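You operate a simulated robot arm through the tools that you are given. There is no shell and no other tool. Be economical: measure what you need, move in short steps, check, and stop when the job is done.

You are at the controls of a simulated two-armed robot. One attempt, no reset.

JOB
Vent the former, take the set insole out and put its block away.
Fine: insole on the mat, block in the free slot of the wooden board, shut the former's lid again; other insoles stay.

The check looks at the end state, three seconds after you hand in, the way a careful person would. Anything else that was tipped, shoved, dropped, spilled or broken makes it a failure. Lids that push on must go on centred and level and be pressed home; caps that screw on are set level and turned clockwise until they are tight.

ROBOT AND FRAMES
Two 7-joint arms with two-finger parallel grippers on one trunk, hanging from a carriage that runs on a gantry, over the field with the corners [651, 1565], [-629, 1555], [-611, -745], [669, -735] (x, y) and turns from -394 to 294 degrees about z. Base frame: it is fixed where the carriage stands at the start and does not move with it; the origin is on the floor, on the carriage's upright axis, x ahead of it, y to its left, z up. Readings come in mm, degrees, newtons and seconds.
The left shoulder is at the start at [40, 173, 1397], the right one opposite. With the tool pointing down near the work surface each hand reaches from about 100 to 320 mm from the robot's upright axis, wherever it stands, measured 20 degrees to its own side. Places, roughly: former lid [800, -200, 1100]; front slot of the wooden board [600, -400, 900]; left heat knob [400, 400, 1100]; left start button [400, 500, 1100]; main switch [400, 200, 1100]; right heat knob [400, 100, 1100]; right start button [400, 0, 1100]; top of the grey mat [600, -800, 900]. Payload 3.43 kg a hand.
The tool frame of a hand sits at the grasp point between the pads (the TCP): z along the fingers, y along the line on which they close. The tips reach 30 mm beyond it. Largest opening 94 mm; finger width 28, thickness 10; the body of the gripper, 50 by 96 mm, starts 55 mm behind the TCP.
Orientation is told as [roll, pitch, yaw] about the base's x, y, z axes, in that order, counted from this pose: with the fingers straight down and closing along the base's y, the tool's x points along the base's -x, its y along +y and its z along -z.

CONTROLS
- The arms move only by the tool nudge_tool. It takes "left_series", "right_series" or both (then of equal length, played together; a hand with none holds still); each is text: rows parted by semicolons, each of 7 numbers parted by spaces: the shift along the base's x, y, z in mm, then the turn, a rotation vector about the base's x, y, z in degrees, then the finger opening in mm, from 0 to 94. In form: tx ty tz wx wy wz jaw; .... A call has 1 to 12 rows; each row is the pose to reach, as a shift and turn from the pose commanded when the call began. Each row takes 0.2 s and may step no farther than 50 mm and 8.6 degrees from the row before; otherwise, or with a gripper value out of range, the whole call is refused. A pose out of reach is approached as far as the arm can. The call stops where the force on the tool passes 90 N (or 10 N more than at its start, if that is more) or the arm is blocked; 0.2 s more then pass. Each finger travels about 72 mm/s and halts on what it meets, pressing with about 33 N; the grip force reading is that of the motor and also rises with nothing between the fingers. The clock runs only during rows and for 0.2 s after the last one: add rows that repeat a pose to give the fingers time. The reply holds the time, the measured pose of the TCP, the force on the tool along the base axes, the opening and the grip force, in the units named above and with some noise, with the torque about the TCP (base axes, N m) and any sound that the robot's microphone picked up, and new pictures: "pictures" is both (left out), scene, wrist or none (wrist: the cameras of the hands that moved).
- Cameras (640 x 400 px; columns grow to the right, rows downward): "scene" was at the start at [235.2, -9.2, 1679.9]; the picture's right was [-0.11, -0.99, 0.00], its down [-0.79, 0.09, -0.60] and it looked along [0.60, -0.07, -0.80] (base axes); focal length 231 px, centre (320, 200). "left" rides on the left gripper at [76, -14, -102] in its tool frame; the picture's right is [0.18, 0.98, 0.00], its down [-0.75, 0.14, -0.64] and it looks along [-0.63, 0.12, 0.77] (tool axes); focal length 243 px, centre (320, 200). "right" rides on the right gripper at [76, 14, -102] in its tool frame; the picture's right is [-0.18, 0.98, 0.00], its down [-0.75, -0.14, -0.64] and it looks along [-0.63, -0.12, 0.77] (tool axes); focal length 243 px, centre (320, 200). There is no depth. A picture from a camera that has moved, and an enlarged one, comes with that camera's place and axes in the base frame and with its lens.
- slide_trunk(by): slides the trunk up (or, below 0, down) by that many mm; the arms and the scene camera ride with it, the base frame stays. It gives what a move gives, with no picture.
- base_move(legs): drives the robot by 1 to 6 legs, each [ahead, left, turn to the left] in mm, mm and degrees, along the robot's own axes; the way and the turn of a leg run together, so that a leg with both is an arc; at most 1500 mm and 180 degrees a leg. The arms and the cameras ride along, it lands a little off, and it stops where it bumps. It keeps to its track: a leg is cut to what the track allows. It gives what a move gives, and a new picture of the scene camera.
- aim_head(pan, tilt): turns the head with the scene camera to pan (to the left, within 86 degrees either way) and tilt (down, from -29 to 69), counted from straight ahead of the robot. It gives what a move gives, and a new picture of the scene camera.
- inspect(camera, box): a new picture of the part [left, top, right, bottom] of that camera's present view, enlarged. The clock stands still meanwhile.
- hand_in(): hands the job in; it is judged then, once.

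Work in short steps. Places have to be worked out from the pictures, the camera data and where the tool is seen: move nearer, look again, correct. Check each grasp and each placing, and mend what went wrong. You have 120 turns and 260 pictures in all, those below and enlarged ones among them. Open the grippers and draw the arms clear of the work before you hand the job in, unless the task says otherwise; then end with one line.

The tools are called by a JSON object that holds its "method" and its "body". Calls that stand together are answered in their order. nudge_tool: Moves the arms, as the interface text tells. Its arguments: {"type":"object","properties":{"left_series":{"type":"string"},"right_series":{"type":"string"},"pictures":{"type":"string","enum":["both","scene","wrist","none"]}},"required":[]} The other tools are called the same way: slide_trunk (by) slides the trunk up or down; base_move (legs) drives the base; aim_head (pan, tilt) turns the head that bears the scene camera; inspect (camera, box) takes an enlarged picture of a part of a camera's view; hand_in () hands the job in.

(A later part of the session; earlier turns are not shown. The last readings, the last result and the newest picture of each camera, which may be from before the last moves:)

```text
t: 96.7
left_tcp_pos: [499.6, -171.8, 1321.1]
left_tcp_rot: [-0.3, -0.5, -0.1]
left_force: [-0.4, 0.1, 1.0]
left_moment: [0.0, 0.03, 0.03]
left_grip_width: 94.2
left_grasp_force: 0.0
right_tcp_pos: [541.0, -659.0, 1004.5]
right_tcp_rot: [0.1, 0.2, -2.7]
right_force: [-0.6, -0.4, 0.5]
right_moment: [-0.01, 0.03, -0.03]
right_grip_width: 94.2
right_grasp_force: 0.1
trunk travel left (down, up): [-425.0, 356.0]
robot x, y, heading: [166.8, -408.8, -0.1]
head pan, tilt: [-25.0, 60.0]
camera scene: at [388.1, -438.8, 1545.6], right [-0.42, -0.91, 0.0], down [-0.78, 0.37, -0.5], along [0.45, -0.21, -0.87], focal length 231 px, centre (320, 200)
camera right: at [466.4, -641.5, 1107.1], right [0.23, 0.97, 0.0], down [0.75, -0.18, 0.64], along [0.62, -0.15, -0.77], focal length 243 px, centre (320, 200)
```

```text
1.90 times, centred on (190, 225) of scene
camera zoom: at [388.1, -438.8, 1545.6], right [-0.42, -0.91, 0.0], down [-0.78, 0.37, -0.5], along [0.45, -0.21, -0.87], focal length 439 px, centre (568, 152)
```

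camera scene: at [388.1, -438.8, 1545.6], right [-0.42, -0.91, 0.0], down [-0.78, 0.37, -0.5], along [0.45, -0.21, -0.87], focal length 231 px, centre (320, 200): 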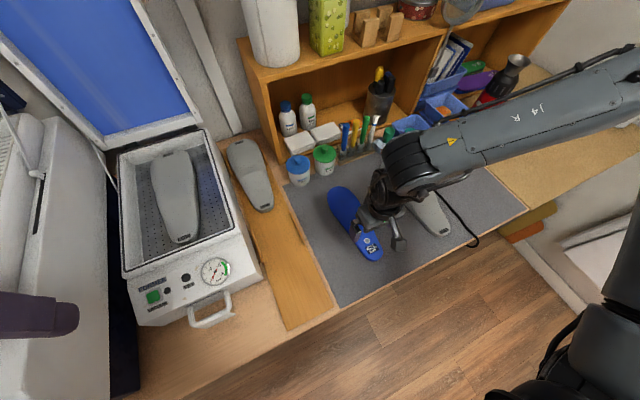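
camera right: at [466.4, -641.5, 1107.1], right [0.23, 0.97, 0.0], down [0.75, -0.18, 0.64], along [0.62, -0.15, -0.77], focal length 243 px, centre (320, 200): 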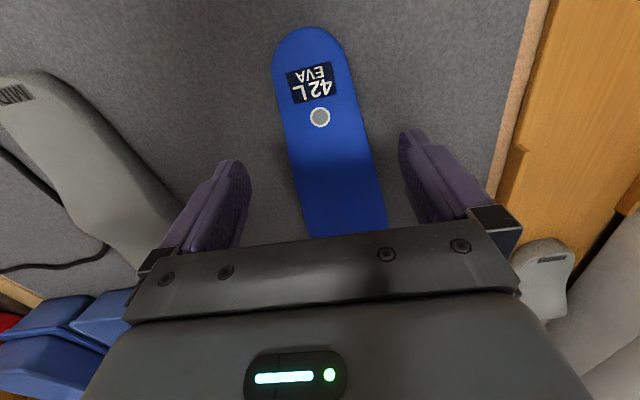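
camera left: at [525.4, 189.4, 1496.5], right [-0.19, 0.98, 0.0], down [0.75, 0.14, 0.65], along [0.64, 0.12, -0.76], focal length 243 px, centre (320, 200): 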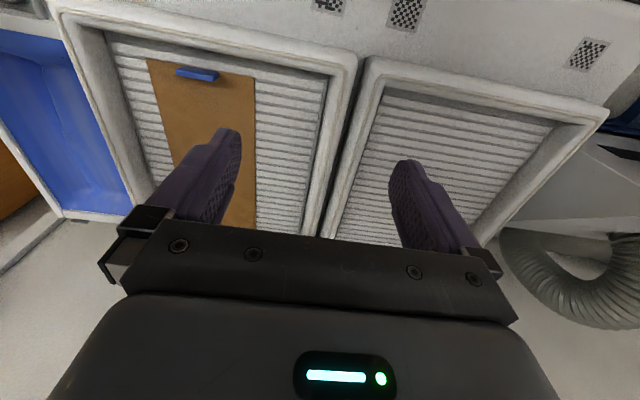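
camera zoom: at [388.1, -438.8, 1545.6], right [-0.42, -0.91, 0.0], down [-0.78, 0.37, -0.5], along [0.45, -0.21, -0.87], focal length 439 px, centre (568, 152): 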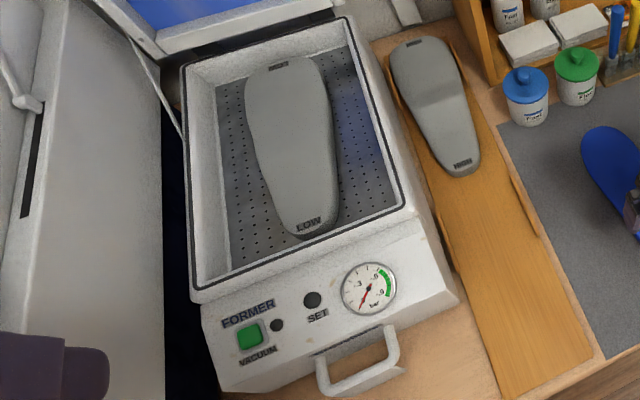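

Rails of the front slot sit at x≈640, y≈-367/-496; the target block centre is ≈[586,-432] (shift of about (-249,-201) from the former). I return over the former.

{"method": "slide_trunk", "body": {"by": 165}}

{"method": "base_move", "body": {"legs": [[0, 432, 0], [270, 0, 0]]}}

{"method": "inspect", "body": {"camera": "right", "box": [0, 0, 640, 400]}}

```text
t: 98.6
left_tcp_pos: [498.3, -171.5, 1486.8]
left_tcp_rot: [-0.1, -0.5, -0.1]
left_force: [0.1, 0.1, 1.0]
left_moment: [-0.01, 0.02, 0.01]
left_grip_width: 93.9
left_grasp_force: 0.0
right_tcp_pos: [540.7, -659.2, 1169.6]
right_tcp_rot: [0.1, 0.1, -2.7]
right_force: [-0.5, -0.2, 0.0]
right_moment: [-0.02, -0.01, 0.02]
right_grip_width: 94.1
right_grasp_force: 0.1
trunk travel left (down, up): [-590.0, 191.0]
robot x, y, heading: [163.2, -408.9, 0.1]
head pan, tilt: [-25.0, 60.0]
```

```text
t: 102.8
left_tcp_pos: [768.6, 258.2, 1486.1]
left_tcp_rot: [-0.1, -0.5, -0.1]
left_force: [-0.1, 0.0, -0.2]
left_moment: [0.03, 0.01, 0.01]
left_grip_width: 93.8
left_grasp_force: 0.1
right_tcp_pos: [811.5, -228.0, 1169.3]
right_tcp_rot: [0.0, 0.1, -2.8]
right_force: [-0.5, -0.3, 0.3]
right_moment: [0.02, 0.0, -0.01]
right_grip_width: 94.0
right_grasp_force: 0.0
trunk travel left (down, up): [-590.0, 191.0]
robot x, y, heading: [434.0, 16.7, -0.2]
head pan, tilt: [-25.0, 60.0]
camera scene: at [657.3, -8.4, 1710.7], right [-0.42, -0.91, 0.0], down [-0.78, 0.37, -0.5], along [0.45, -0.21, -0.87], focal length 231 px, centre (320, 200)
```

scene: 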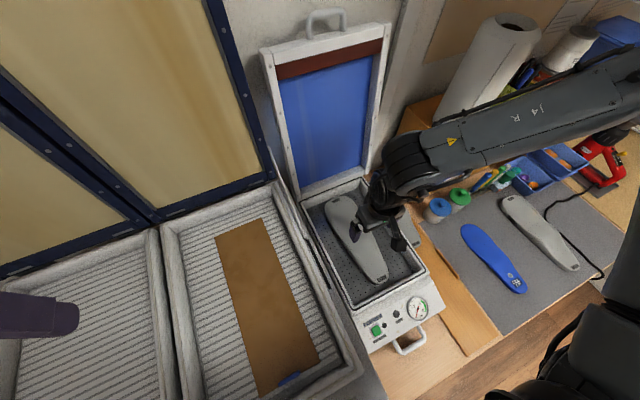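

```text
1.00 times, centred on (320, 200) of right (not enlarged: the box is as wide or as high as the picture)
camera zoom: at [735.7, -210.9, 1272.1], right [0.23, 0.97, 0.0], down [0.75, -0.18, 0.64], along [0.62, -0.15, -0.77], focal length 243 px, centre (320, 200)
```

zoom: 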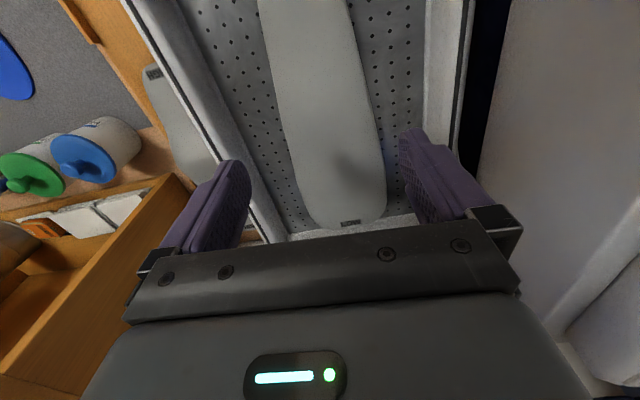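

Block waist at x≈785 is ~80 mm wide, centred on y≈-226. I move there and descend to above the block.

{"method": "nudge_tool", "body": {"right_series": "-13 1 -25 0 0 0 94; -26 2 -50 0 0 0 94; -26 2 -80 0 0 0 94; -26 2 -100 0 0 0 94", "pictures": "none"}}

{"method": "inspect", "body": {"camera": "right", "box": [160, 0, 480, 260]}}

```text
t: 103.8
left_tcp_pos: [768.4, 260.2, 1487.6]
left_tcp_rot: [-0.3, -0.5, -0.1]
left_force: [0.8, 0.2, 0.0]
left_moment: [-0.01, -0.01, 0.01]
left_grip_width: 94.1
left_grasp_force: 0.2
right_tcp_pos: [783.4, -227.2, 1068.2]
right_tcp_rot: [0.1, 0.1, -2.7]
right_force: [0.8, 0.4, -0.7]
right_moment: [0.0, -0.02, -0.04]
right_grip_width: 93.9
right_grasp_force: 0.0
trunk travel left (down, up): [-590.0, 191.0]
robot x, y, heading: [438.6, 18.6, 0.1]
head pan, tilt: [-25.0, 60.0]
```

```text
1.54 times, centred on (320, 130) of right
camera zoom: at [708.4, -209.5, 1170.8], right [0.23, 0.97, 0.0], down [0.75, -0.18, 0.64], along [0.62, -0.15, -0.77], focal length 373 px, centre (320, 308)
```

zoom: 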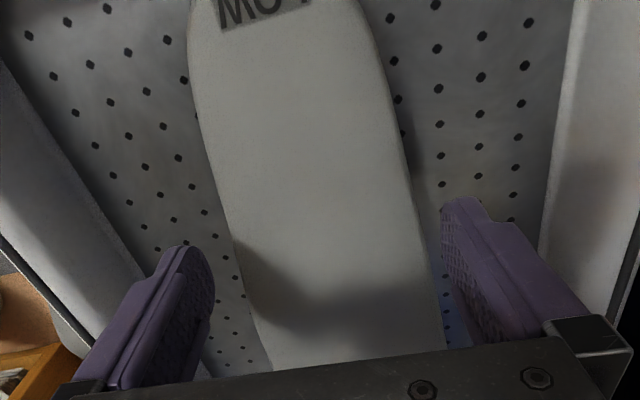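

Block slightly toward the +y finger; I shift +3 mm and descend to tips ≈1010.

{"method": "nudge_tool", "body": {"right_series": "0 3 0 0 0 0 94; 0 3 -8 0 0 0 94; 0 3 -16 0 0 0 94; 0 3 -22 0 0 0 94; 0 3 -27 0 0 0 94", "pictures": "none"}}

{"method": "inspect", "body": {"camera": "right", "box": [160, 0, 480, 260]}}

```text
t: 105.0
left_tcp_pos: [767.8, 258.0, 1485.7]
left_tcp_rot: [-0.2, -0.5, 0.0]
left_force: [0.7, -0.6, -0.6]
left_moment: [0.03, 0.01, 0.01]
left_grip_width: 94.1
left_grasp_force: 0.0
right_tcp_pos: [785.3, -223.1, 1041.2]
right_tcp_rot: [0.1, 0.1, -2.6]
right_force: [-0.1, -0.2, 0.1]
right_moment: [0.0, 0.0, -0.01]
right_grip_width: 94.1
right_grasp_force: 0.1
trunk travel left (down, up): [-590.0, 191.0]
robot x, y, heading: [436.2, 21.7, -0.0]
head pan, tilt: [-25.0, 60.0]
```

```text
1.54 times, centred on (320, 130) of right
camera zoom: at [709.4, -206.1, 1144.4], right [0.23, 0.97, 0.0], down [0.75, -0.18, 0.64], along [0.62, -0.15, -0.77], focal length 373 px, centre (320, 308)
```

zoom: 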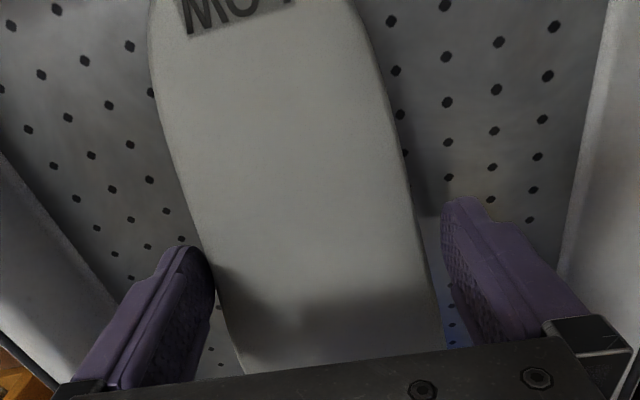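

Now shift back 3 mm, lower 8 mm more, and close.

{"method": "nudge_tool", "body": {"right_series": "0 -3 0 0 0 0 94; 0 -3 -4 0 0 0 94; 0 -3 -8 0 0 0 94; 0 -3 -8 0 0 0 84; 0 -3 -8 0 0 0 74; 0 -3 -8 0 0 0 64; 0 -3 -8 0 0 0 54; 0 -3 -8 0 0 0 54", "pictures": "wrist"}}

```text
t: 106.8
left_tcp_pos: [767.8, 259.1, 1486.1]
left_tcp_rot: [-0.2, -0.5, -0.1]
left_force: [-0.3, 0.0, -0.3]
left_moment: [-0.01, 0.02, -0.02]
left_grip_width: 94.0
left_grasp_force: 0.0
right_tcp_pos: [784.5, -226.2, 1034.8]
right_tcp_rot: [0.2, 0.1, -2.6]
right_force: [-1.9, 1.5, 5.3]
right_moment: [0.04, -0.06, 0.06]
right_grip_width: 86.2
right_grasp_force: 32.8
trunk travel left (down, up): [-590.0, 191.0]
robot x, y, heading: [435.6, 21.9, 0.2]
head pan, tilt: [-25.0, 60.0]
camera right: at [709.5, -209.3, 1138.1], right [0.23, 0.97, 0.0], down [0.75, -0.18, 0.64], along [0.62, -0.14, -0.77], focal length 243 px, centre (320, 200)
```

right: 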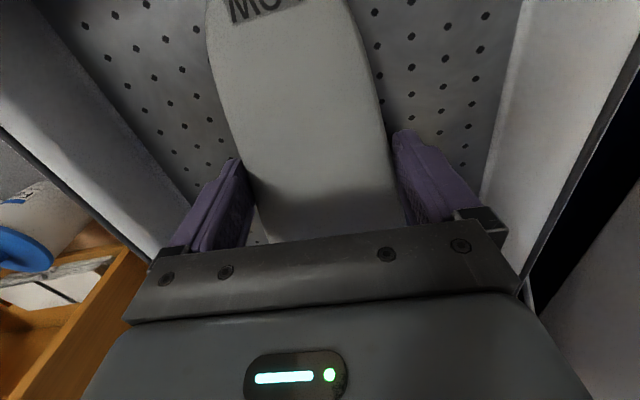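

Gripped at 86 mm with 33 N. Lift 15 mm gently and check.

{"method": "nudge_tool", "body": {"right_series": "0 0 3 0 0 0 54; 0 0 6 0 0 0 54; 0 0 10 0 0 0 54; 0 0 15 0 0 0 54; 0 0 15 0 0 0 54", "pictures": "both"}}

{"method": "inspect", "body": {"camera": "scene", "box": [270, 150, 450, 330]}}

```text
t: 108.0
left_tcp_pos: [767.4, 259.2, 1487.2]
left_tcp_rot: [-0.1, -0.5, -0.1]
left_force: [0.2, 0.7, 0.4]
left_moment: [-0.01, 0.01, -0.02]
left_grip_width: 93.9
left_grasp_force: 0.0
right_tcp_pos: [784.2, -225.3, 1048.5]
right_tcp_rot: [0.1, 0.0, -2.7]
right_force: [-0.4, 0.6, -4.5]
right_moment: [0.01, 0.33, -0.01]
right_grip_width: 86.0
right_grasp_force: 33.1
trunk travel left (down, up): [-590.0, 191.0]
robot x, y, heading: [434.7, 17.4, -0.1]
head pan, tilt: [-25.0, 60.0]
camera scene: at [657.1, -8.3, 1710.6], right [-0.42, -0.91, 0.0], down [-0.78, 0.37, -0.5], along [0.45, -0.21, -0.87], focal length 231 px, centre (320, 200)
camera right: at [709.6, -208.2, 1151.2], right [0.23, 0.97, 0.0], down [0.75, -0.18, 0.64], along [0.62, -0.15, -0.77], focal length 243 px, centre (320, 200)
```

scene: 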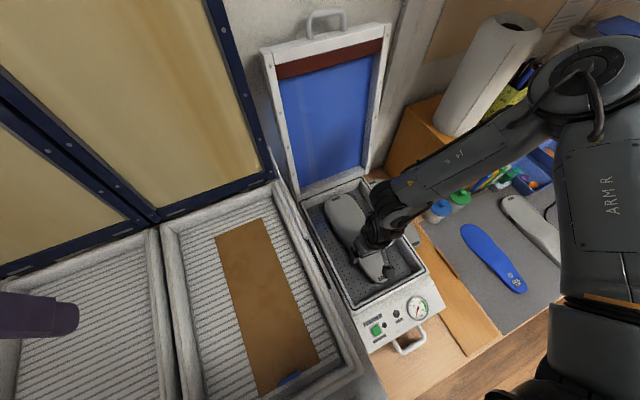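
right: 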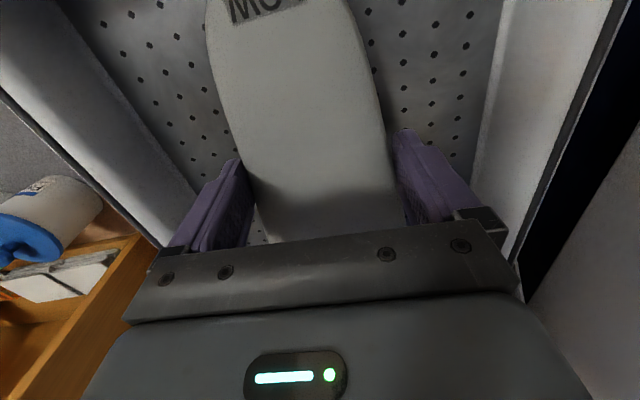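

```text
2.22 times, centred on (360, 240) of scene
camera zoom: at [657.1, -8.3, 1710.6], right [-0.42, -0.91, 0.0], down [-0.78, 0.37, -0.5], along [0.45, -0.21, -0.87], focal length 512 px, centre (231, 111)
```

zoom: 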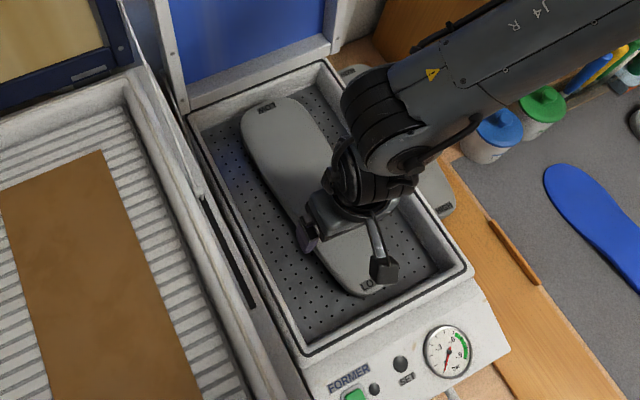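

The block hangs level and firm (~4.5 N). Raise 110 mm, then carry back 249 and right 201.

{"method": "slide_trunk", "body": {"by": 110}}

{"method": "base_move", "body": {"legs": [[-249, 0, 0], [0, -201, 0]]}}

{"method": "inspect", "body": {"camera": "right", "box": [0, 0, 640, 400]}}

```text
t: 109.4
left_tcp_pos: [767.5, 258.5, 1595.1]
left_tcp_rot: [-0.2, -0.5, -0.1]
left_force: [-0.3, -0.3, 0.5]
left_moment: [-0.01, -0.03, -0.01]
left_grip_width: 94.0
left_grasp_force: 0.0
right_tcp_pos: [784.5, -224.9, 1158.0]
right_tcp_rot: [0.1, 0.3, -2.7]
right_force: [-0.2, 0.0, -4.4]
right_moment: [0.0, 0.32, 0.0]
right_grip_width: 85.9
right_grasp_force: 33.3
trunk travel left (down, up): [-700.0, 81.0]
robot x, y, heading: [440.2, 15.9, -0.3]
head pan, tilt: [-25.0, 60.0]
```

```text
t: 112.4
left_tcp_pos: [520.7, 58.6, 1595.3]
left_tcp_rot: [-0.2, -0.4, 0.1]
left_force: [-0.8, -0.3, -0.2]
left_moment: [0.01, 0.01, -0.02]
left_grip_width: 94.1
left_grasp_force: 0.0
right_tcp_pos: [540.0, -426.3, 1156.9]
right_tcp_rot: [0.1, 0.2, -2.5]
right_force: [-0.4, -0.7, -4.3]
right_moment: [0.01, 0.32, 0.0]
right_grip_width: 86.2
right_grasp_force: 33.3
trunk travel left (down, up): [-700.0, 81.0]
robot x, y, heading: [191.7, -176.6, -0.2]
head pan, tilt: [-25.0, 60.0]
camera scene: at [412.0, -210.0, 1820.6], right [-0.42, -0.91, 0.0], down [-0.79, 0.36, -0.5], along [0.45, -0.21, -0.87], focal length 231 px, centre (320, 200)
```

scene: 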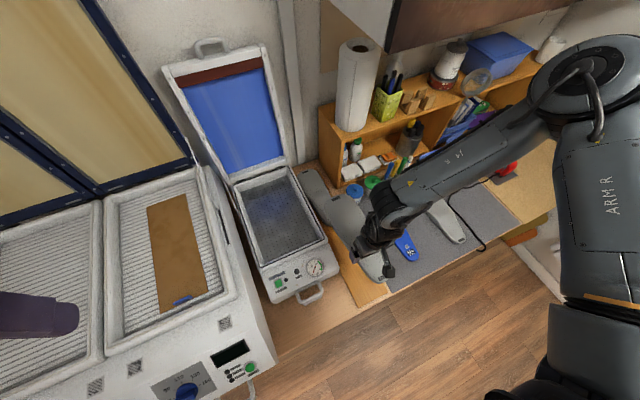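

```text
1.00 times, centred on (320, 200) of right (not enlarged: the box is as wide or as high as the picture)
camera zoom: at [465.2, -409.6, 1261.1], right [0.23, 0.97, 0.0], down [0.75, -0.17, 0.64], along [0.62, -0.14, -0.77], focal length 243 px, centre (320, 200)
```

zoom: 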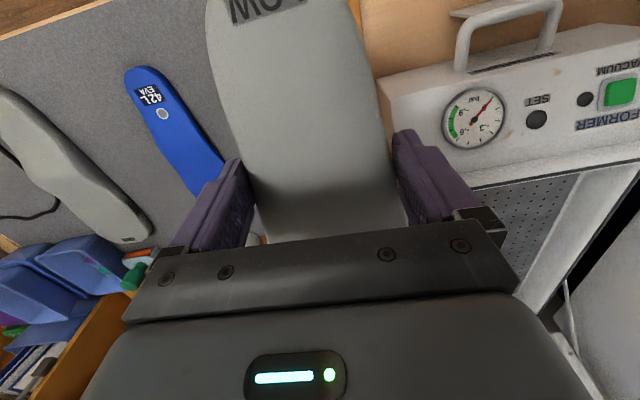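

Over the free slot. Correct x by -9 mm and lower to about 50 mm above the board.

{"method": "base_move", "body": {"legs": [[-9, -2, 0]]}}

{"method": "slide_trunk", "body": {"by": -145}}

{"method": "inspect", "body": {"camera": "scene", "box": [240, 140, 440, 340]}}

{"method": "inspect", "body": {"camera": "right", "box": [0, 0, 640, 400]}}

```text
t: 113.1
left_tcp_pos: [512.7, 55.1, 1596.5]
left_tcp_rot: [-0.2, -0.5, 0.1]
left_force: [-1.0, 0.0, 0.5]
left_moment: [0.01, 0.01, 0.0]
left_grip_width: 94.0
left_grasp_force: 0.1
right_tcp_pos: [530.9, -428.5, 1158.2]
right_tcp_rot: [0.1, 0.0, -2.6]
right_force: [0.1, -0.3, -4.9]
right_moment: [0.01, 0.29, -0.03]
right_grip_width: 85.8
right_grasp_force: 33.3
trunk travel left (down, up): [-700.0, 81.0]
robot x, y, heading: [179.7, -187.4, 0.2]
head pan, tilt: [-25.0, 60.0]
camera scene: at [402.9, -212.0, 1820.6], right [-0.42, -0.91, 0.0], down [-0.79, 0.36, -0.5], along [0.45, -0.21, -0.87], focal length 231 px, centre (320, 200)
```

scene: 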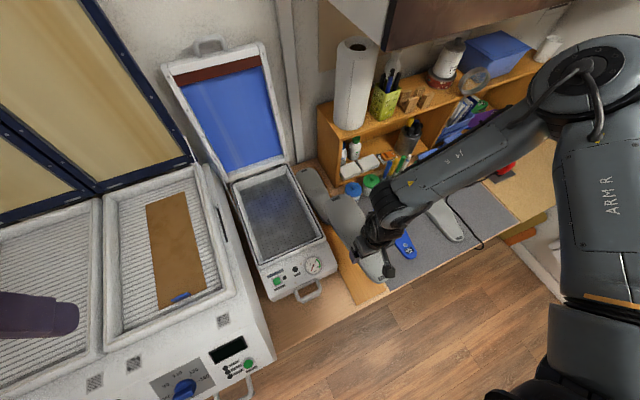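

```text
t: 114.8
left_tcp_pos: [513.4, 54.2, 1450.6]
left_tcp_rot: [-0.1, -0.4, 0.1]
left_force: [0.0, 0.1, -0.4]
left_moment: [0.02, 0.0, 0.0]
left_grip_width: 94.0
left_grasp_force: 0.0
right_tcp_pos: [530.4, -428.2, 1013.2]
right_tcp_rot: [0.1, 0.1, -2.4]
right_force: [-0.6, -0.2, -5.4]
right_moment: [0.0, 0.31, 0.01]
right_grip_width: 86.1
right_grasp_force: 32.8
trunk travel left (down, up): [-555.0, 226.0]
robot x, y, heading: [181.8, -184.2, 0.4]
head pan, tilt: [-25.0, 60.0]
```

```text
2.00 times, centred on (340, 240) of scene
camera zoom: at [403.0, -212.0, 1675.7], right [-0.42, -0.91, 0.0], down [-0.79, 0.36, -0.5], along [0.45, -0.21, -0.87], focal length 461 px, centre (280, 120)
```

zoom: 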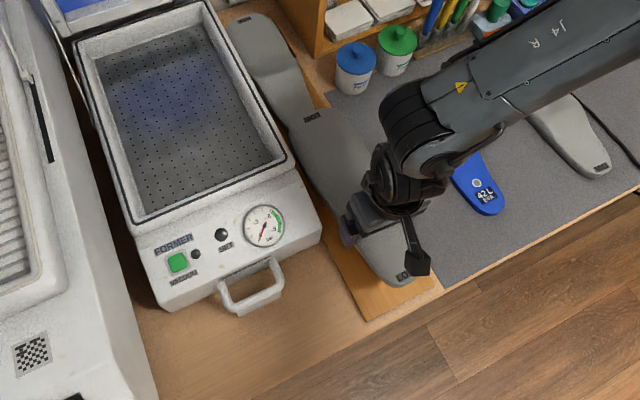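

```text
1.00 times, centred on (320, 200) of right (not enlarged: the box is as wide or as high as the picture)
camera zoom: at [456.2, -411.6, 1116.2], right [0.23, 0.97, 0.0], down [0.75, -0.18, 0.64], along [0.62, -0.14, -0.77], focal length 243 px, centre (320, 200)
```

zoom: 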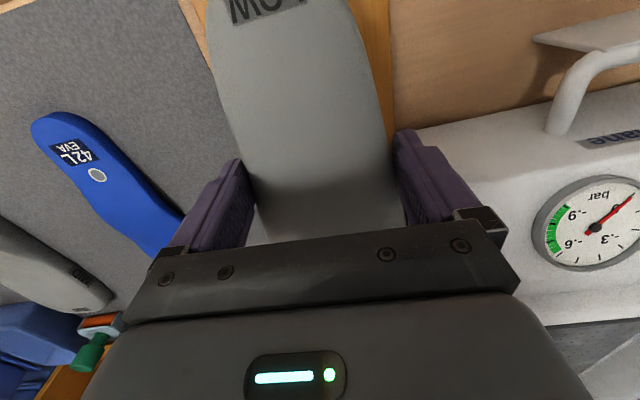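

Alignment looks right: ball of block projected at y≈-432 between rails (-367/-496), toe clear of the HIGH block by ~20 mm. Lower 35 mm and then in small steps.

{"method": "slide_trunk", "body": {"by": -35}}

{"method": "nudge_tool", "body": {"right_series": "0 0 -3 0 0 0 54; 0 0 -6 0 0 0 54", "pictures": "both"}}

{"method": "inspect", "body": {"camera": "scene", "box": [260, 140, 400, 320]}}

```text
t: 115.6
left_tcp_pos: [513.1, 54.6, 1415.8]
left_tcp_rot: [-0.2, -0.5, 0.1]
left_force: [0.2, 0.2, -0.2]
left_moment: [-0.03, 0.02, -0.02]
left_grip_width: 94.2
left_grasp_force: 0.0
right_tcp_pos: [531.6, -428.6, 977.6]
right_tcp_rot: [0.0, 0.1, -2.6]
right_force: [0.4, 0.6, -4.5]
right_moment: [-0.01, 0.32, -0.01]
right_grip_width: 86.1
right_grasp_force: 33.0
trunk travel left (down, up): [-520.0, 261.0]
robot x, y, heading: [181.5, -183.8, 0.6]
head pan, tilt: [-25.0, 60.0]
```

```text
t: 116.2
left_tcp_pos: [512.8, 55.3, 1417.0]
left_tcp_rot: [-0.2, -0.5, 0.1]
left_force: [0.3, 0.6, 0.0]
left_moment: [0.0, 0.0, 0.02]
left_grip_width: 94.0
left_grasp_force: 0.1
right_tcp_pos: [530.8, -428.6, 971.9]
right_tcp_rot: [0.1, 0.1, -2.4]
right_force: [0.3, 0.3, -4.6]
right_moment: [0.02, 0.33, 0.01]
right_grip_width: 86.1
right_grasp_force: 33.4
trunk travel left (down, up): [-520.0, 261.0]
robot x, y, heading: [180.5, -185.3, 0.1]
head pan, tilt: [-25.0, 60.0]
camera scene: at [402.9, -211.9, 1640.6], right [-0.42, -0.91, 0.0], down [-0.79, 0.36, -0.5], along [0.45, -0.21, -0.87], focal length 231 px, centre (320, 200)
camera right: at [455.9, -411.9, 1075.5], right [0.23, 0.97, 0.0], down [0.75, -0.17, 0.64], along [0.62, -0.14, -0.77], focal length 243 px, centre (320, 200)
```

scene: 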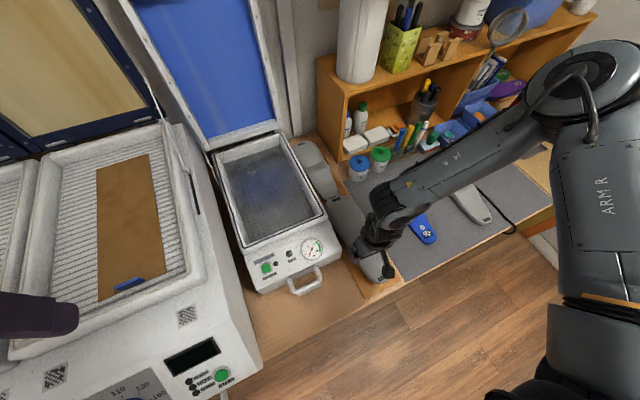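
right: 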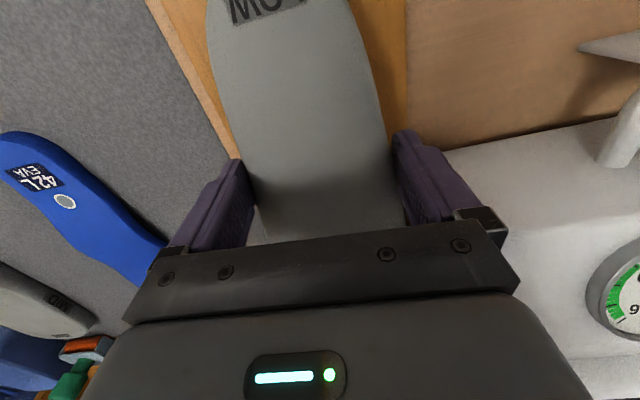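

```text
2.22 times, centred on (330, 230) of scene
camera zoom: at [402.9, -211.9, 1640.6], right [-0.42, -0.91, 0.0], down [-0.79, 0.36, -0.5], along [0.45, -0.21, -0.87], focal length 512 px, centre (298, 133)
```

zoom: 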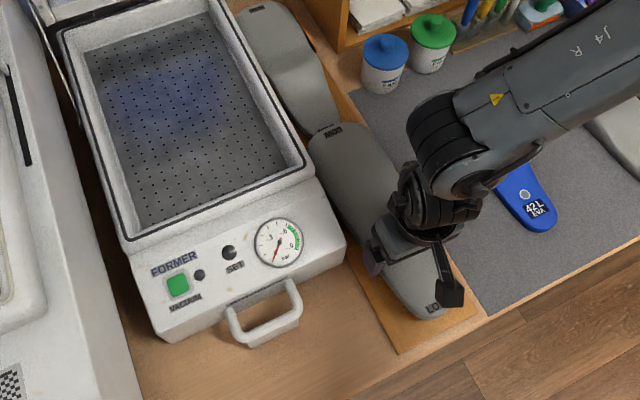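

Toe-to-heel gap to the HIGH block needs verification. I check with other views.

{"method": "inspect", "body": {"camera": "left", "box": [0, 0, 640, 400]}}

{"method": "inspect", "body": {"camera": "scene", "box": [300, 170, 360, 220]}}

```text
1.00 times, centred on (320, 200) of left (not enlarged: the box is as wide or as high as the picture)
camera zoom: at [435.3, 40.5, 1518.6], right [-0.19, 0.98, -0.01], down [0.75, 0.15, 0.65], along [0.64, 0.12, -0.76], focal length 243 px, centre (320, 200)
```

zoom: 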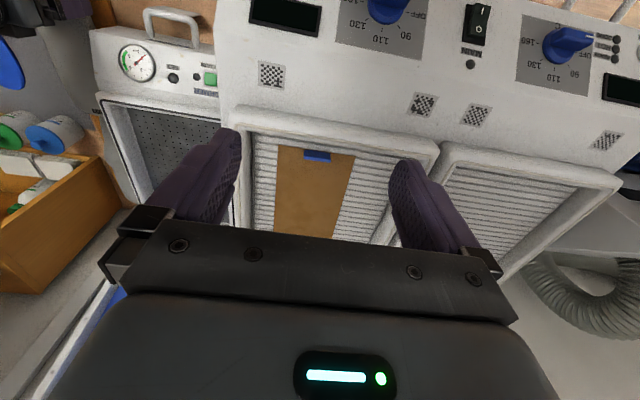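

```text
8.00 times, centred on (330, 195) of scene
camera zoom: at [402.9, -211.9, 1640.6], right [-0.42, -0.91, 0.0], down [-0.79, 0.36, -0.5], along [0.45, -0.21, -0.87], focal length 1845 px, centre (240, 240)
```

zoom: 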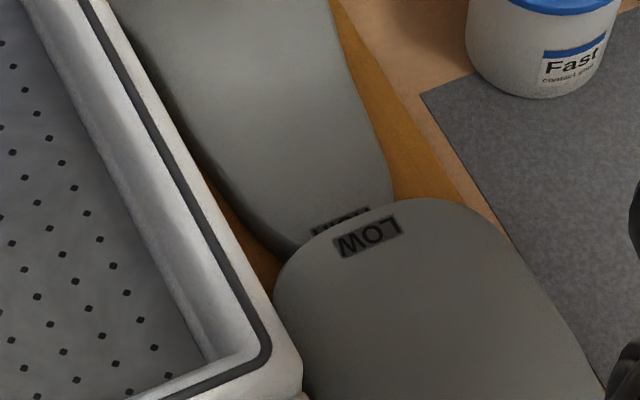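

The toe would overlap the HIGH block's heel by several mm, so I move back 14 mm (heel has ~25 mm of board left in front), then lower more.

{"method": "base_move", "body": {"legs": [[-14, -1, 0]]}}

{"method": "nudge_tool", "body": {"right_series": "0 0 -3 0 0 0 54; 0 0 -6 0 0 0 54; 0 0 -8 0 0 0 54", "pictures": "none"}}

{"method": "inspect", "body": {"camera": "scene", "box": [300, 170, 360, 220]}}

{"method": "inspect", "body": {"camera": "scene", "box": [320, 230, 420, 310]}}

```text
t: 117.0
left_tcp_pos: [498.2, 53.7, 1416.8]
left_tcp_rot: [-0.2, -0.5, 0.1]
left_force: [-0.3, -0.1, -0.8]
left_moment: [0.0, -0.01, -0.04]
left_grip_width: 94.2
left_grasp_force: 0.1
right_tcp_pos: [516.3, -429.5, 973.0]
right_tcp_rot: [0.1, 0.2, -2.4]
right_force: [-0.6, -0.4, -4.1]
right_moment: [0.02, 0.3, 0.02]
right_grip_width: 86.0
right_grasp_force: 32.4
trunk travel left (down, up): [-520.0, 261.0]
robot x, y, heading: [169.2, -182.6, 0.2]
head pan, tilt: [-25.0, 60.0]
camera scene: at [388.5, -213.0, 1640.4], right [-0.42, -0.91, 0.0], down [-0.79, 0.36, -0.5], along [0.45, -0.21, -0.87], focal length 231 px, centre (320, 200)
```

scene: 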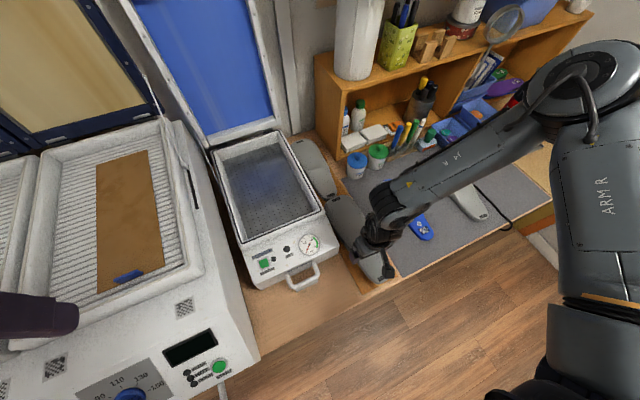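

```text
t: 117.8
left_tcp_pos: [498.1, 53.7, 1416.4]
left_tcp_rot: [-0.2, -0.5, 0.1]
left_force: [0.3, 0.2, -0.5]
left_moment: [0.01, -0.03, 0.0]
left_grip_width: 93.8
left_grasp_force: 0.1
right_tcp_pos: [517.0, -430.2, 966.4]
right_tcp_rot: [0.3, 0.0, -2.5]
right_force: [0.5, -0.2, -5.2]
right_moment: [0.01, 0.33, 0.0]
right_grip_width: 86.1
right_grasp_force: 33.0
trunk travel left (down, up): [-520.0, 261.0]
robot x, y, heading: [167.9, -186.8, 0.1]
head pan, tilt: [-25.0, 60.0]
```

```text
8.00 times, centred on (330, 195) of scene
camera zoom: at [388.8, -213.0, 1640.6], right [-0.42, -0.91, 0.0], down [-0.79, 0.36, -0.5], along [0.45, -0.21, -0.87], focal length 1845 px, centre (240, 240)
```

zoom: 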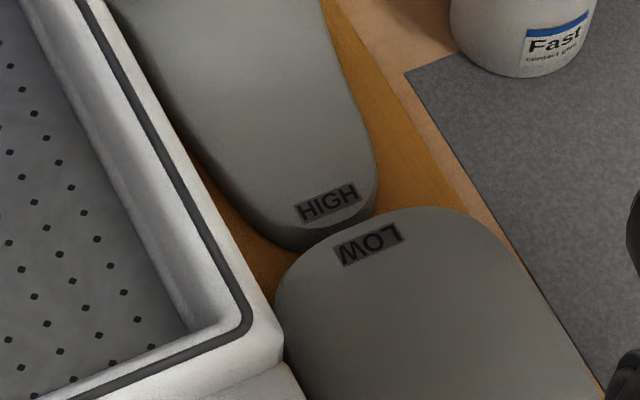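

```text
5.00 times, centred on (370, 270) of scene
camera zoom: at [388.8, -213.0, 1640.6], right [-0.42, -0.91, 0.0], down [-0.79, 0.36, -0.5], along [0.45, -0.21, -0.87], focal length 1153 px, centre (70, -150)
```

zoom: 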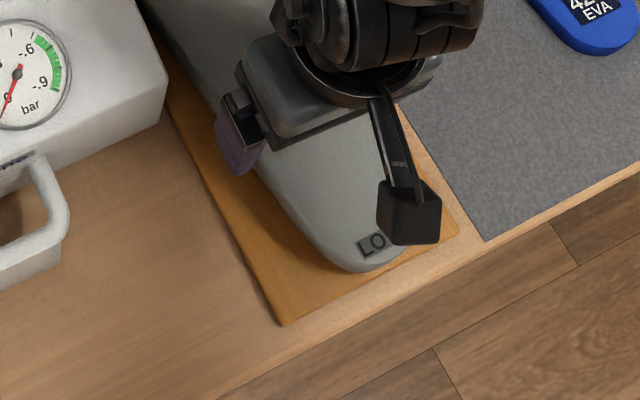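

Now toe and heel both fit: front margin ~2–3 mm, rear gap ~7 mm; I shift 2 mm forward and keep lowering in small steps.

{"method": "nudge_tool", "body": {"right_series": "2 0 -2 0 0 0 54; 2 0 -4 0 0 0 54; 2 0 -6 0 0 0 54", "pictures": "none"}}

{"method": "nudge_tool", "body": {"right_series": "0 0 -2 0 0 0 54; 0 0 -4 0 0 0 54", "pictures": "none"}}

{"method": "inspect", "body": {"camera": "scene", "box": [300, 170, 360, 220]}}

{"method": "inspect", "body": {"camera": "scene", "box": [320, 230, 420, 310]}}

```text
t: 118.6
left_tcp_pos: [497.5, 54.4, 1417.5]
left_tcp_rot: [-0.3, -0.4, 0.1]
left_force: [-0.9, 0.5, 0.6]
left_moment: [0.0, 0.01, -0.01]
left_grip_width: 93.8
left_grasp_force: 0.1
right_tcp_pos: [518.0, -432.9, 963.2]
right_tcp_rot: [0.3, 0.0, -2.5]
right_force: [-0.5, 0.0, -4.3]
right_moment: [-0.03, 0.32, 0.0]
right_grip_width: 85.8
right_grasp_force: 33.2
right hand out of reach, approached as far as the arm can: row 2, 3
trunk travel left (down, up): [-520.0, 261.0]
robot x, y, heading: [168.5, -185.0, 0.2]
head pan, tilt: [-25.0, 60.0]
```

```text
t: 119.2
left_tcp_pos: [498.2, 53.7, 1416.0]
left_tcp_rot: [-0.3, -0.5, 0.1]
left_force: [-0.2, -0.7, -0.5]
left_moment: [-0.01, -0.02, 0.02]
left_grip_width: 94.1
left_grasp_force: 0.0
right_tcp_pos: [517.2, -435.9, 960.9]
right_tcp_rot: [0.2, 0.1, -2.4]
right_force: [0.2, -0.2, -4.0]
right_moment: [-0.01, 0.35, 0.0]
right_grip_width: 86.0
right_grasp_force: 32.5
right hand out of reach, approached as far as the arm can: row 2
trunk travel left (down, up): [-520.0, 261.0]
robot x, y, heading: [166.9, -185.7, 0.3]
head pan, tilt: [-25.0, 60.0]
```

```text
8.00 times, centred on (330, 195) of scene
camera zoom: at [388.8, -213.0, 1640.6], right [-0.42, -0.91, 0.0], down [-0.79, 0.36, -0.5], along [0.45, -0.21, -0.87], focal length 1845 px, centre (240, 240)
```

zoom: 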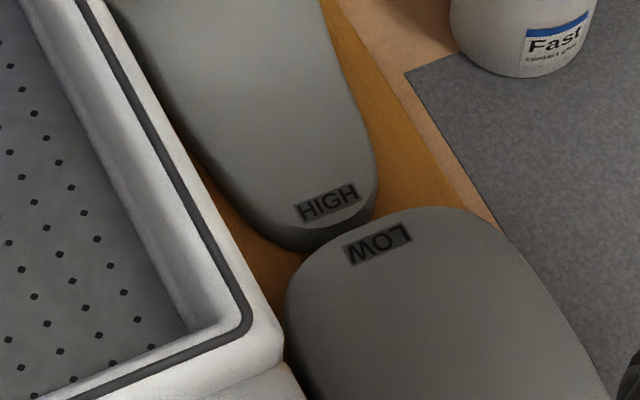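

```text
5.00 times, centred on (370, 270) of scene
camera zoom: at [388.8, -213.0, 1640.6], right [-0.42, -0.91, 0.0], down [-0.79, 0.36, -0.5], along [0.45, -0.21, -0.87], focal length 1153 px, centre (70, -150)
```

zoom: 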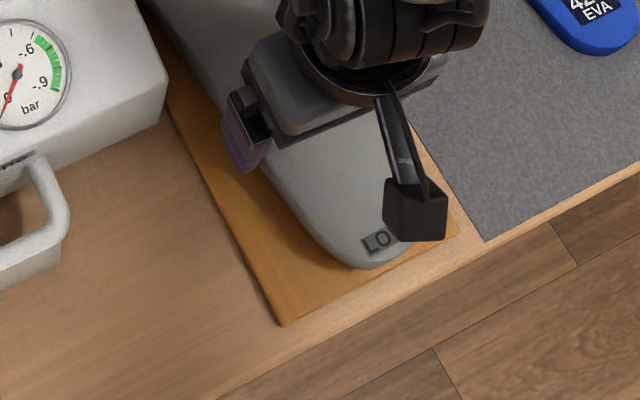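

The arm drifted 6 mm to -y at its limit; I correct with the carriage (+6 y, +2 x) and lower with the trunk instead.

{"method": "base_move", "body": {"legs": [[2, 7, 0]]}}

{"method": "slide_trunk", "body": {"by": -5}}

{"method": "slide_trunk", "body": {"by": -4}}

{"method": "inspect", "body": {"camera": "scene", "box": [300, 170, 380, 235]}}

{"method": "inspect", "body": {"camera": "scene", "box": [320, 230, 420, 310]}}

```text
t: 119.9
left_tcp_pos: [499.5, 60.9, 1417.5]
left_tcp_rot: [-0.2, -0.4, 0.1]
left_force: [0.4, 0.4, 0.3]
left_moment: [0.0, -0.01, -0.05]
left_grip_width: 94.0
left_grasp_force: 0.0
right_tcp_pos: [519.2, -427.7, 962.3]
right_tcp_rot: [0.2, 0.1, -2.4]
right_force: [1.1, 0.5, -4.3]
right_moment: [-0.01, 0.3, 0.02]
right_grip_width: 85.7
right_grasp_force: 33.4
trunk travel left (down, up): [-520.0, 261.0]
robot x, y, heading: [167.0, -177.2, 0.0]
head pan, tilt: [-25.0, 60.0]
camera scene: at [390.8, -205.8, 1640.6], right [-0.42, -0.91, 0.0], down [-0.79, 0.36, -0.5], along [0.45, -0.21, -0.87], focal length 231 px, centre (320, 200)
```

scene: 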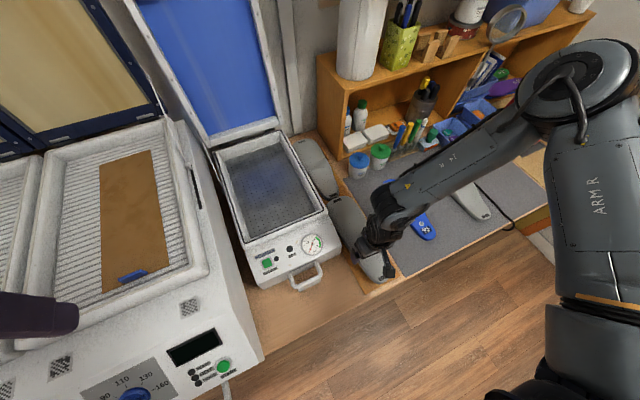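

```text
t: 120.5
left_tcp_pos: [500.2, 61.0, 1410.8]
left_tcp_rot: [-0.2, -0.5, 0.1]
left_force: [-0.2, -0.6, 0.5]
left_moment: [0.0, -0.01, 0.02]
left_grip_width: 93.9
left_grasp_force: 0.1
right_tcp_pos: [519.4, -428.4, 956.3]
right_tcp_rot: [0.3, 0.1, -2.5]
right_force: [-0.4, 0.9, -4.6]
right_moment: [-0.03, 0.34, 0.03]
right_grip_width: 86.0
right_grasp_force: 32.7
trunk travel left (down, up): [-515.0, 266.0]
robot x, y, heading: [171.8, -179.8, 0.2]
head pan, tilt: [-25.0, 60.0]
```

```text
t: 121.0
left_tcp_pos: [501.0, 61.1, 1406.7]
left_tcp_rot: [-0.3, -0.5, 0.1]
left_force: [0.5, -0.2, 0.3]
left_moment: [-0.02, -0.01, -0.02]
left_grip_width: 94.1
left_grasp_force: 0.1
right_tcp_pos: [518.6, -427.6, 951.7]
right_tcp_rot: [0.2, 0.1, -2.5]
right_force: [-0.3, -0.2, -4.4]
right_moment: [0.0, 0.32, 0.0]
right_grip_width: 86.1
right_grasp_force: 33.0
trunk travel left (down, up): [-511.0, 270.0]
robot x, y, heading: [173.5, -177.7, 0.2]
head pan, tilt: [-25.0, 60.0]
```

```text
6.15 times, centred on (340, 202) of scene
camera zoom: at [390.8, -206.0, 1631.6], right [-0.42, -0.91, 0.0], down [-0.79, 0.36, -0.5], along [0.45, -0.21, -0.87], focal length 1419 px, centre (197, 185)
```

zoom: 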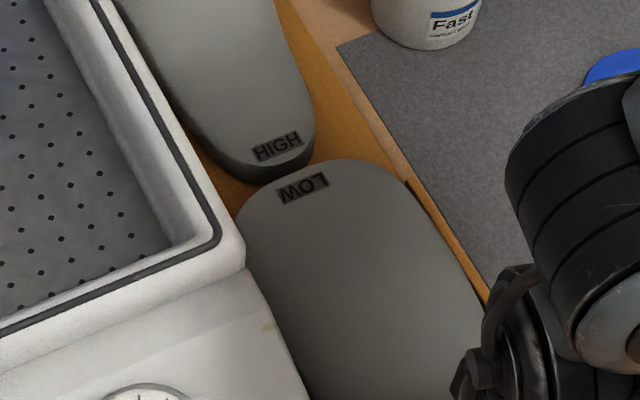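

```text
5.00 times, centred on (370, 270) of scene
camera zoom: at [390.8, -206.0, 1631.6], right [-0.42, -0.91, 0.0], down [-0.79, 0.36, -0.5], along [0.45, -0.21, -0.87], focal length 1153 px, centre (70, -150)
```

zoom: 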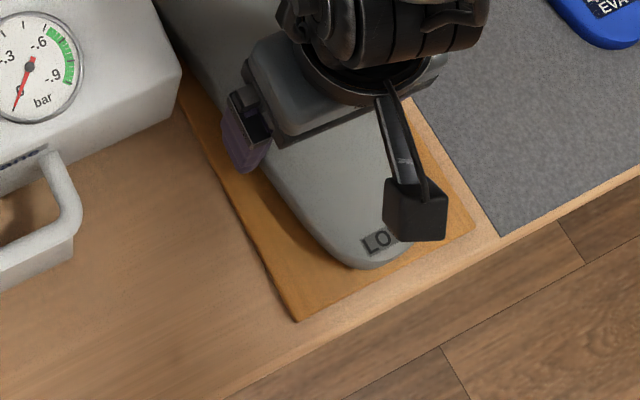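

The right rail is visible just outside the block's edge — it's inside. Continue lowering until contact.

{"method": "slide_trunk", "body": {"by": -4}}

{"method": "slide_trunk", "body": {"by": -3}}

{"method": "inspect", "body": {"camera": "scene", "box": [300, 170, 380, 235]}}

{"method": "inspect", "body": {"camera": "right", "box": [0, 0, 640, 400]}}

```text
t: 121.5
left_tcp_pos: [500.8, 60.4, 1402.6]
left_tcp_rot: [-0.2, -0.5, 0.1]
left_force: [-0.1, 1.6, 0.2]
left_moment: [-0.03, 0.03, 0.0]
left_grip_width: 93.8
left_grasp_force: 0.1
right_tcp_pos: [518.9, -428.5, 948.4]
right_tcp_rot: [0.2, 0.1, -2.5]
right_force: [0.2, 0.3, -4.4]
right_moment: [-0.03, 0.36, -0.01]
right_grip_width: 86.1
right_grasp_force: 33.1
trunk travel left (down, up): [-507.0, 274.0]
robot x, y, heading: [165.2, -177.8, 0.2]
head pan, tilt: [-25.0, 60.0]
```

```text
t: 122.0
left_tcp_pos: [501.0, 60.8, 1399.9]
left_tcp_rot: [-0.2, -0.5, 0.1]
left_force: [-0.2, 0.0, -0.2]
left_moment: [-0.01, 0.01, 0.01]
left_grip_width: 94.6
left_grasp_force: 0.0
right_tcp_pos: [519.8, -427.6, 944.8]
right_tcp_rot: [0.2, 0.1, -2.5]
right_force: [-0.6, -0.2, -1.5]
right_moment: [0.02, -0.25, 0.0]
right_grip_width: 86.1
right_grasp_force: 32.5
trunk travel left (down, up): [-504.0, 277.0]
robot x, y, heading: [170.0, -175.4, 0.0]
head pan, tilt: [-25.0, 60.0]
```

```text
6.15 times, centred on (340, 202) of scene
camera zoom: at [390.8, -206.1, 1624.6], right [-0.42, -0.91, 0.0], down [-0.79, 0.36, -0.5], along [0.45, -0.21, -0.87], focal length 1419 px, centre (197, 185)
```

zoom: 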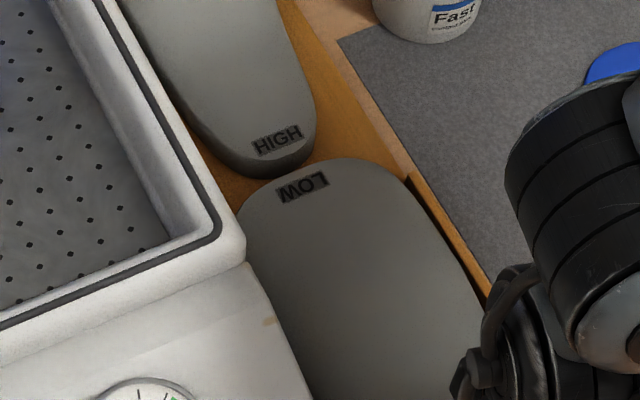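

```text
1.00 times, centred on (320, 200) of right (not enlarged: the box is as wide or as high as the picture)
camera zoom: at [444.4, -411.5, 1048.8], right [0.23, 0.97, 0.0], down [0.75, -0.18, 0.64], along [0.62, -0.14, -0.77], focal length 243 px, centre (320, 200)
```

zoom: 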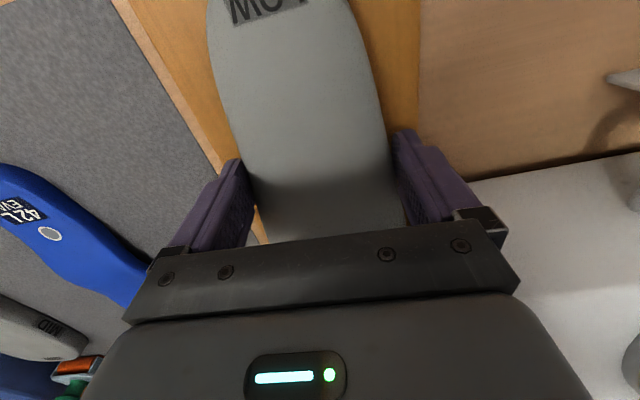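

First contact (load moving to the board). Lower 2 mm more and check.

{"method": "slide_trunk", "body": {"by": -2}}

{"method": "inspect", "body": {"camera": "scene", "box": [320, 230, 420, 310]}}

```text
t: 122.6
left_tcp_pos: [500.4, 61.5, 1398.2]
left_tcp_rot: [-0.1, -0.5, 0.1]
left_force: [-0.3, -0.1, 0.2]
left_moment: [0.0, 0.02, 0.02]
left_grip_width: 94.1
left_grasp_force: 0.0
right_tcp_pos: [519.2, -428.7, 944.2]
right_tcp_rot: [0.2, 0.0, -2.6]
right_force: [-4.4, 0.8, 10.1]
right_moment: [-0.11, -0.63, -0.03]
right_grip_width: 86.0
right_grasp_force: 32.8
trunk travel left (down, up): [-502.0, 279.0]
robot x, y, heading: [172.0, -178.2, -0.1]
head pan, tilt: [-25.0, 60.0]
```

```text
5.00 times, centred on (370, 270) of scene
camera zoom: at [390.8, -206.2, 1622.8], right [-0.42, -0.91, 0.0], down [-0.79, 0.36, -0.5], along [0.45, -0.21, -0.87], focal length 1153 px, centre (70, -150)
```

zoom: 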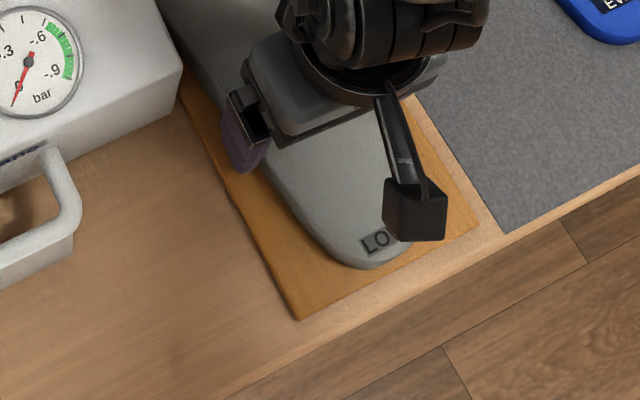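

The block is seated with board visible in front of its heel. Open the fingers in place, then lift with the trunk.

{"method": "nudge_tool", "body": {"right_series": "0 0 0 0 0 0 90; 0 0 0 0 0 0 94; 0 0 1 0 0 0 94", "pictures": "none"}}

{"method": "slide_trunk", "body": {"by": 150}}

{"method": "inspect", "body": {"camera": "right", "box": [0, 0, 640, 400]}}

{"method": "inspect", "body": {"camera": "scene", "box": [260, 140, 420, 320]}}

```text
t: 123.4
left_tcp_pos: [500.4, 61.4, 1398.5]
left_tcp_rot: [-0.2, -0.4, 0.0]
left_force: [-0.5, -0.1, -0.4]
left_moment: [0.0, 0.01, -0.03]
left_grip_width: 94.1
left_grasp_force: 0.2
right_tcp_pos: [518.3, -428.5, 944.7]
right_tcp_rot: [0.2, 0.1, -2.4]
right_force: [0.5, -0.3, -0.7]
right_moment: [-0.03, 0.04, -0.03]
right_grip_width: 94.0
right_grasp_force: 0.0
trunk travel left (down, up): [-502.0, 279.0]
robot x, y, heading: [165.9, -177.4, 0.1]
head pan, tilt: [-25.0, 60.0]
```

```text
t: 125.1
left_tcp_pos: [500.7, 61.2, 1548.7]
left_tcp_rot: [-0.3, -0.5, 0.1]
left_force: [1.0, 0.2, 0.8]
left_moment: [-0.01, 0.0, 0.04]
left_grip_width: 93.8
left_grasp_force: 0.1
right_tcp_pos: [518.2, -428.4, 1094.7]
right_tcp_rot: [0.1, 0.2, -2.4]
right_force: [0.1, -0.7, -0.1]
right_moment: [-0.04, 0.02, -0.04]
right_grip_width: 93.9
right_grasp_force: 0.1
trunk travel left (down, up): [-652.0, 129.0]
robot x, y, heading: [170.3, -177.6, -0.0]
head pan, tilt: [-25.0, 60.0]
```

```text
1.00 times, centred on (320, 200) of right (not enlarged: the box is as wide or as high as the picture)
camera zoom: at [444.1, -411.7, 1197.7], right [0.23, 0.97, 0.0], down [0.75, -0.18, 0.64], along [0.62, -0.14, -0.77], focal length 243 px, centre (320, 200)
```

zoom: 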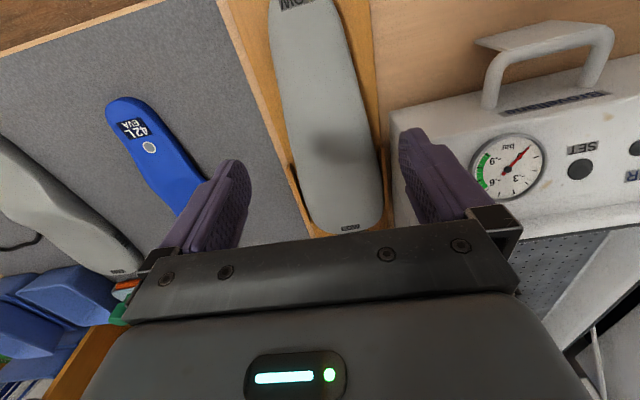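

```text
2.22 times, centred on (340, 230) of scene
camera zoom: at [390.8, -206.1, 1772.5], right [-0.42, -0.91, 0.0], down [-0.79, 0.36, -0.5], along [0.45, -0.21, -0.87], focal length 512 px, centre (276, 133)
```

zoom: 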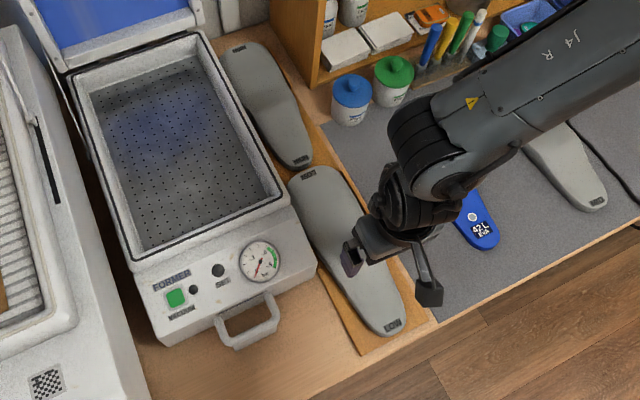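

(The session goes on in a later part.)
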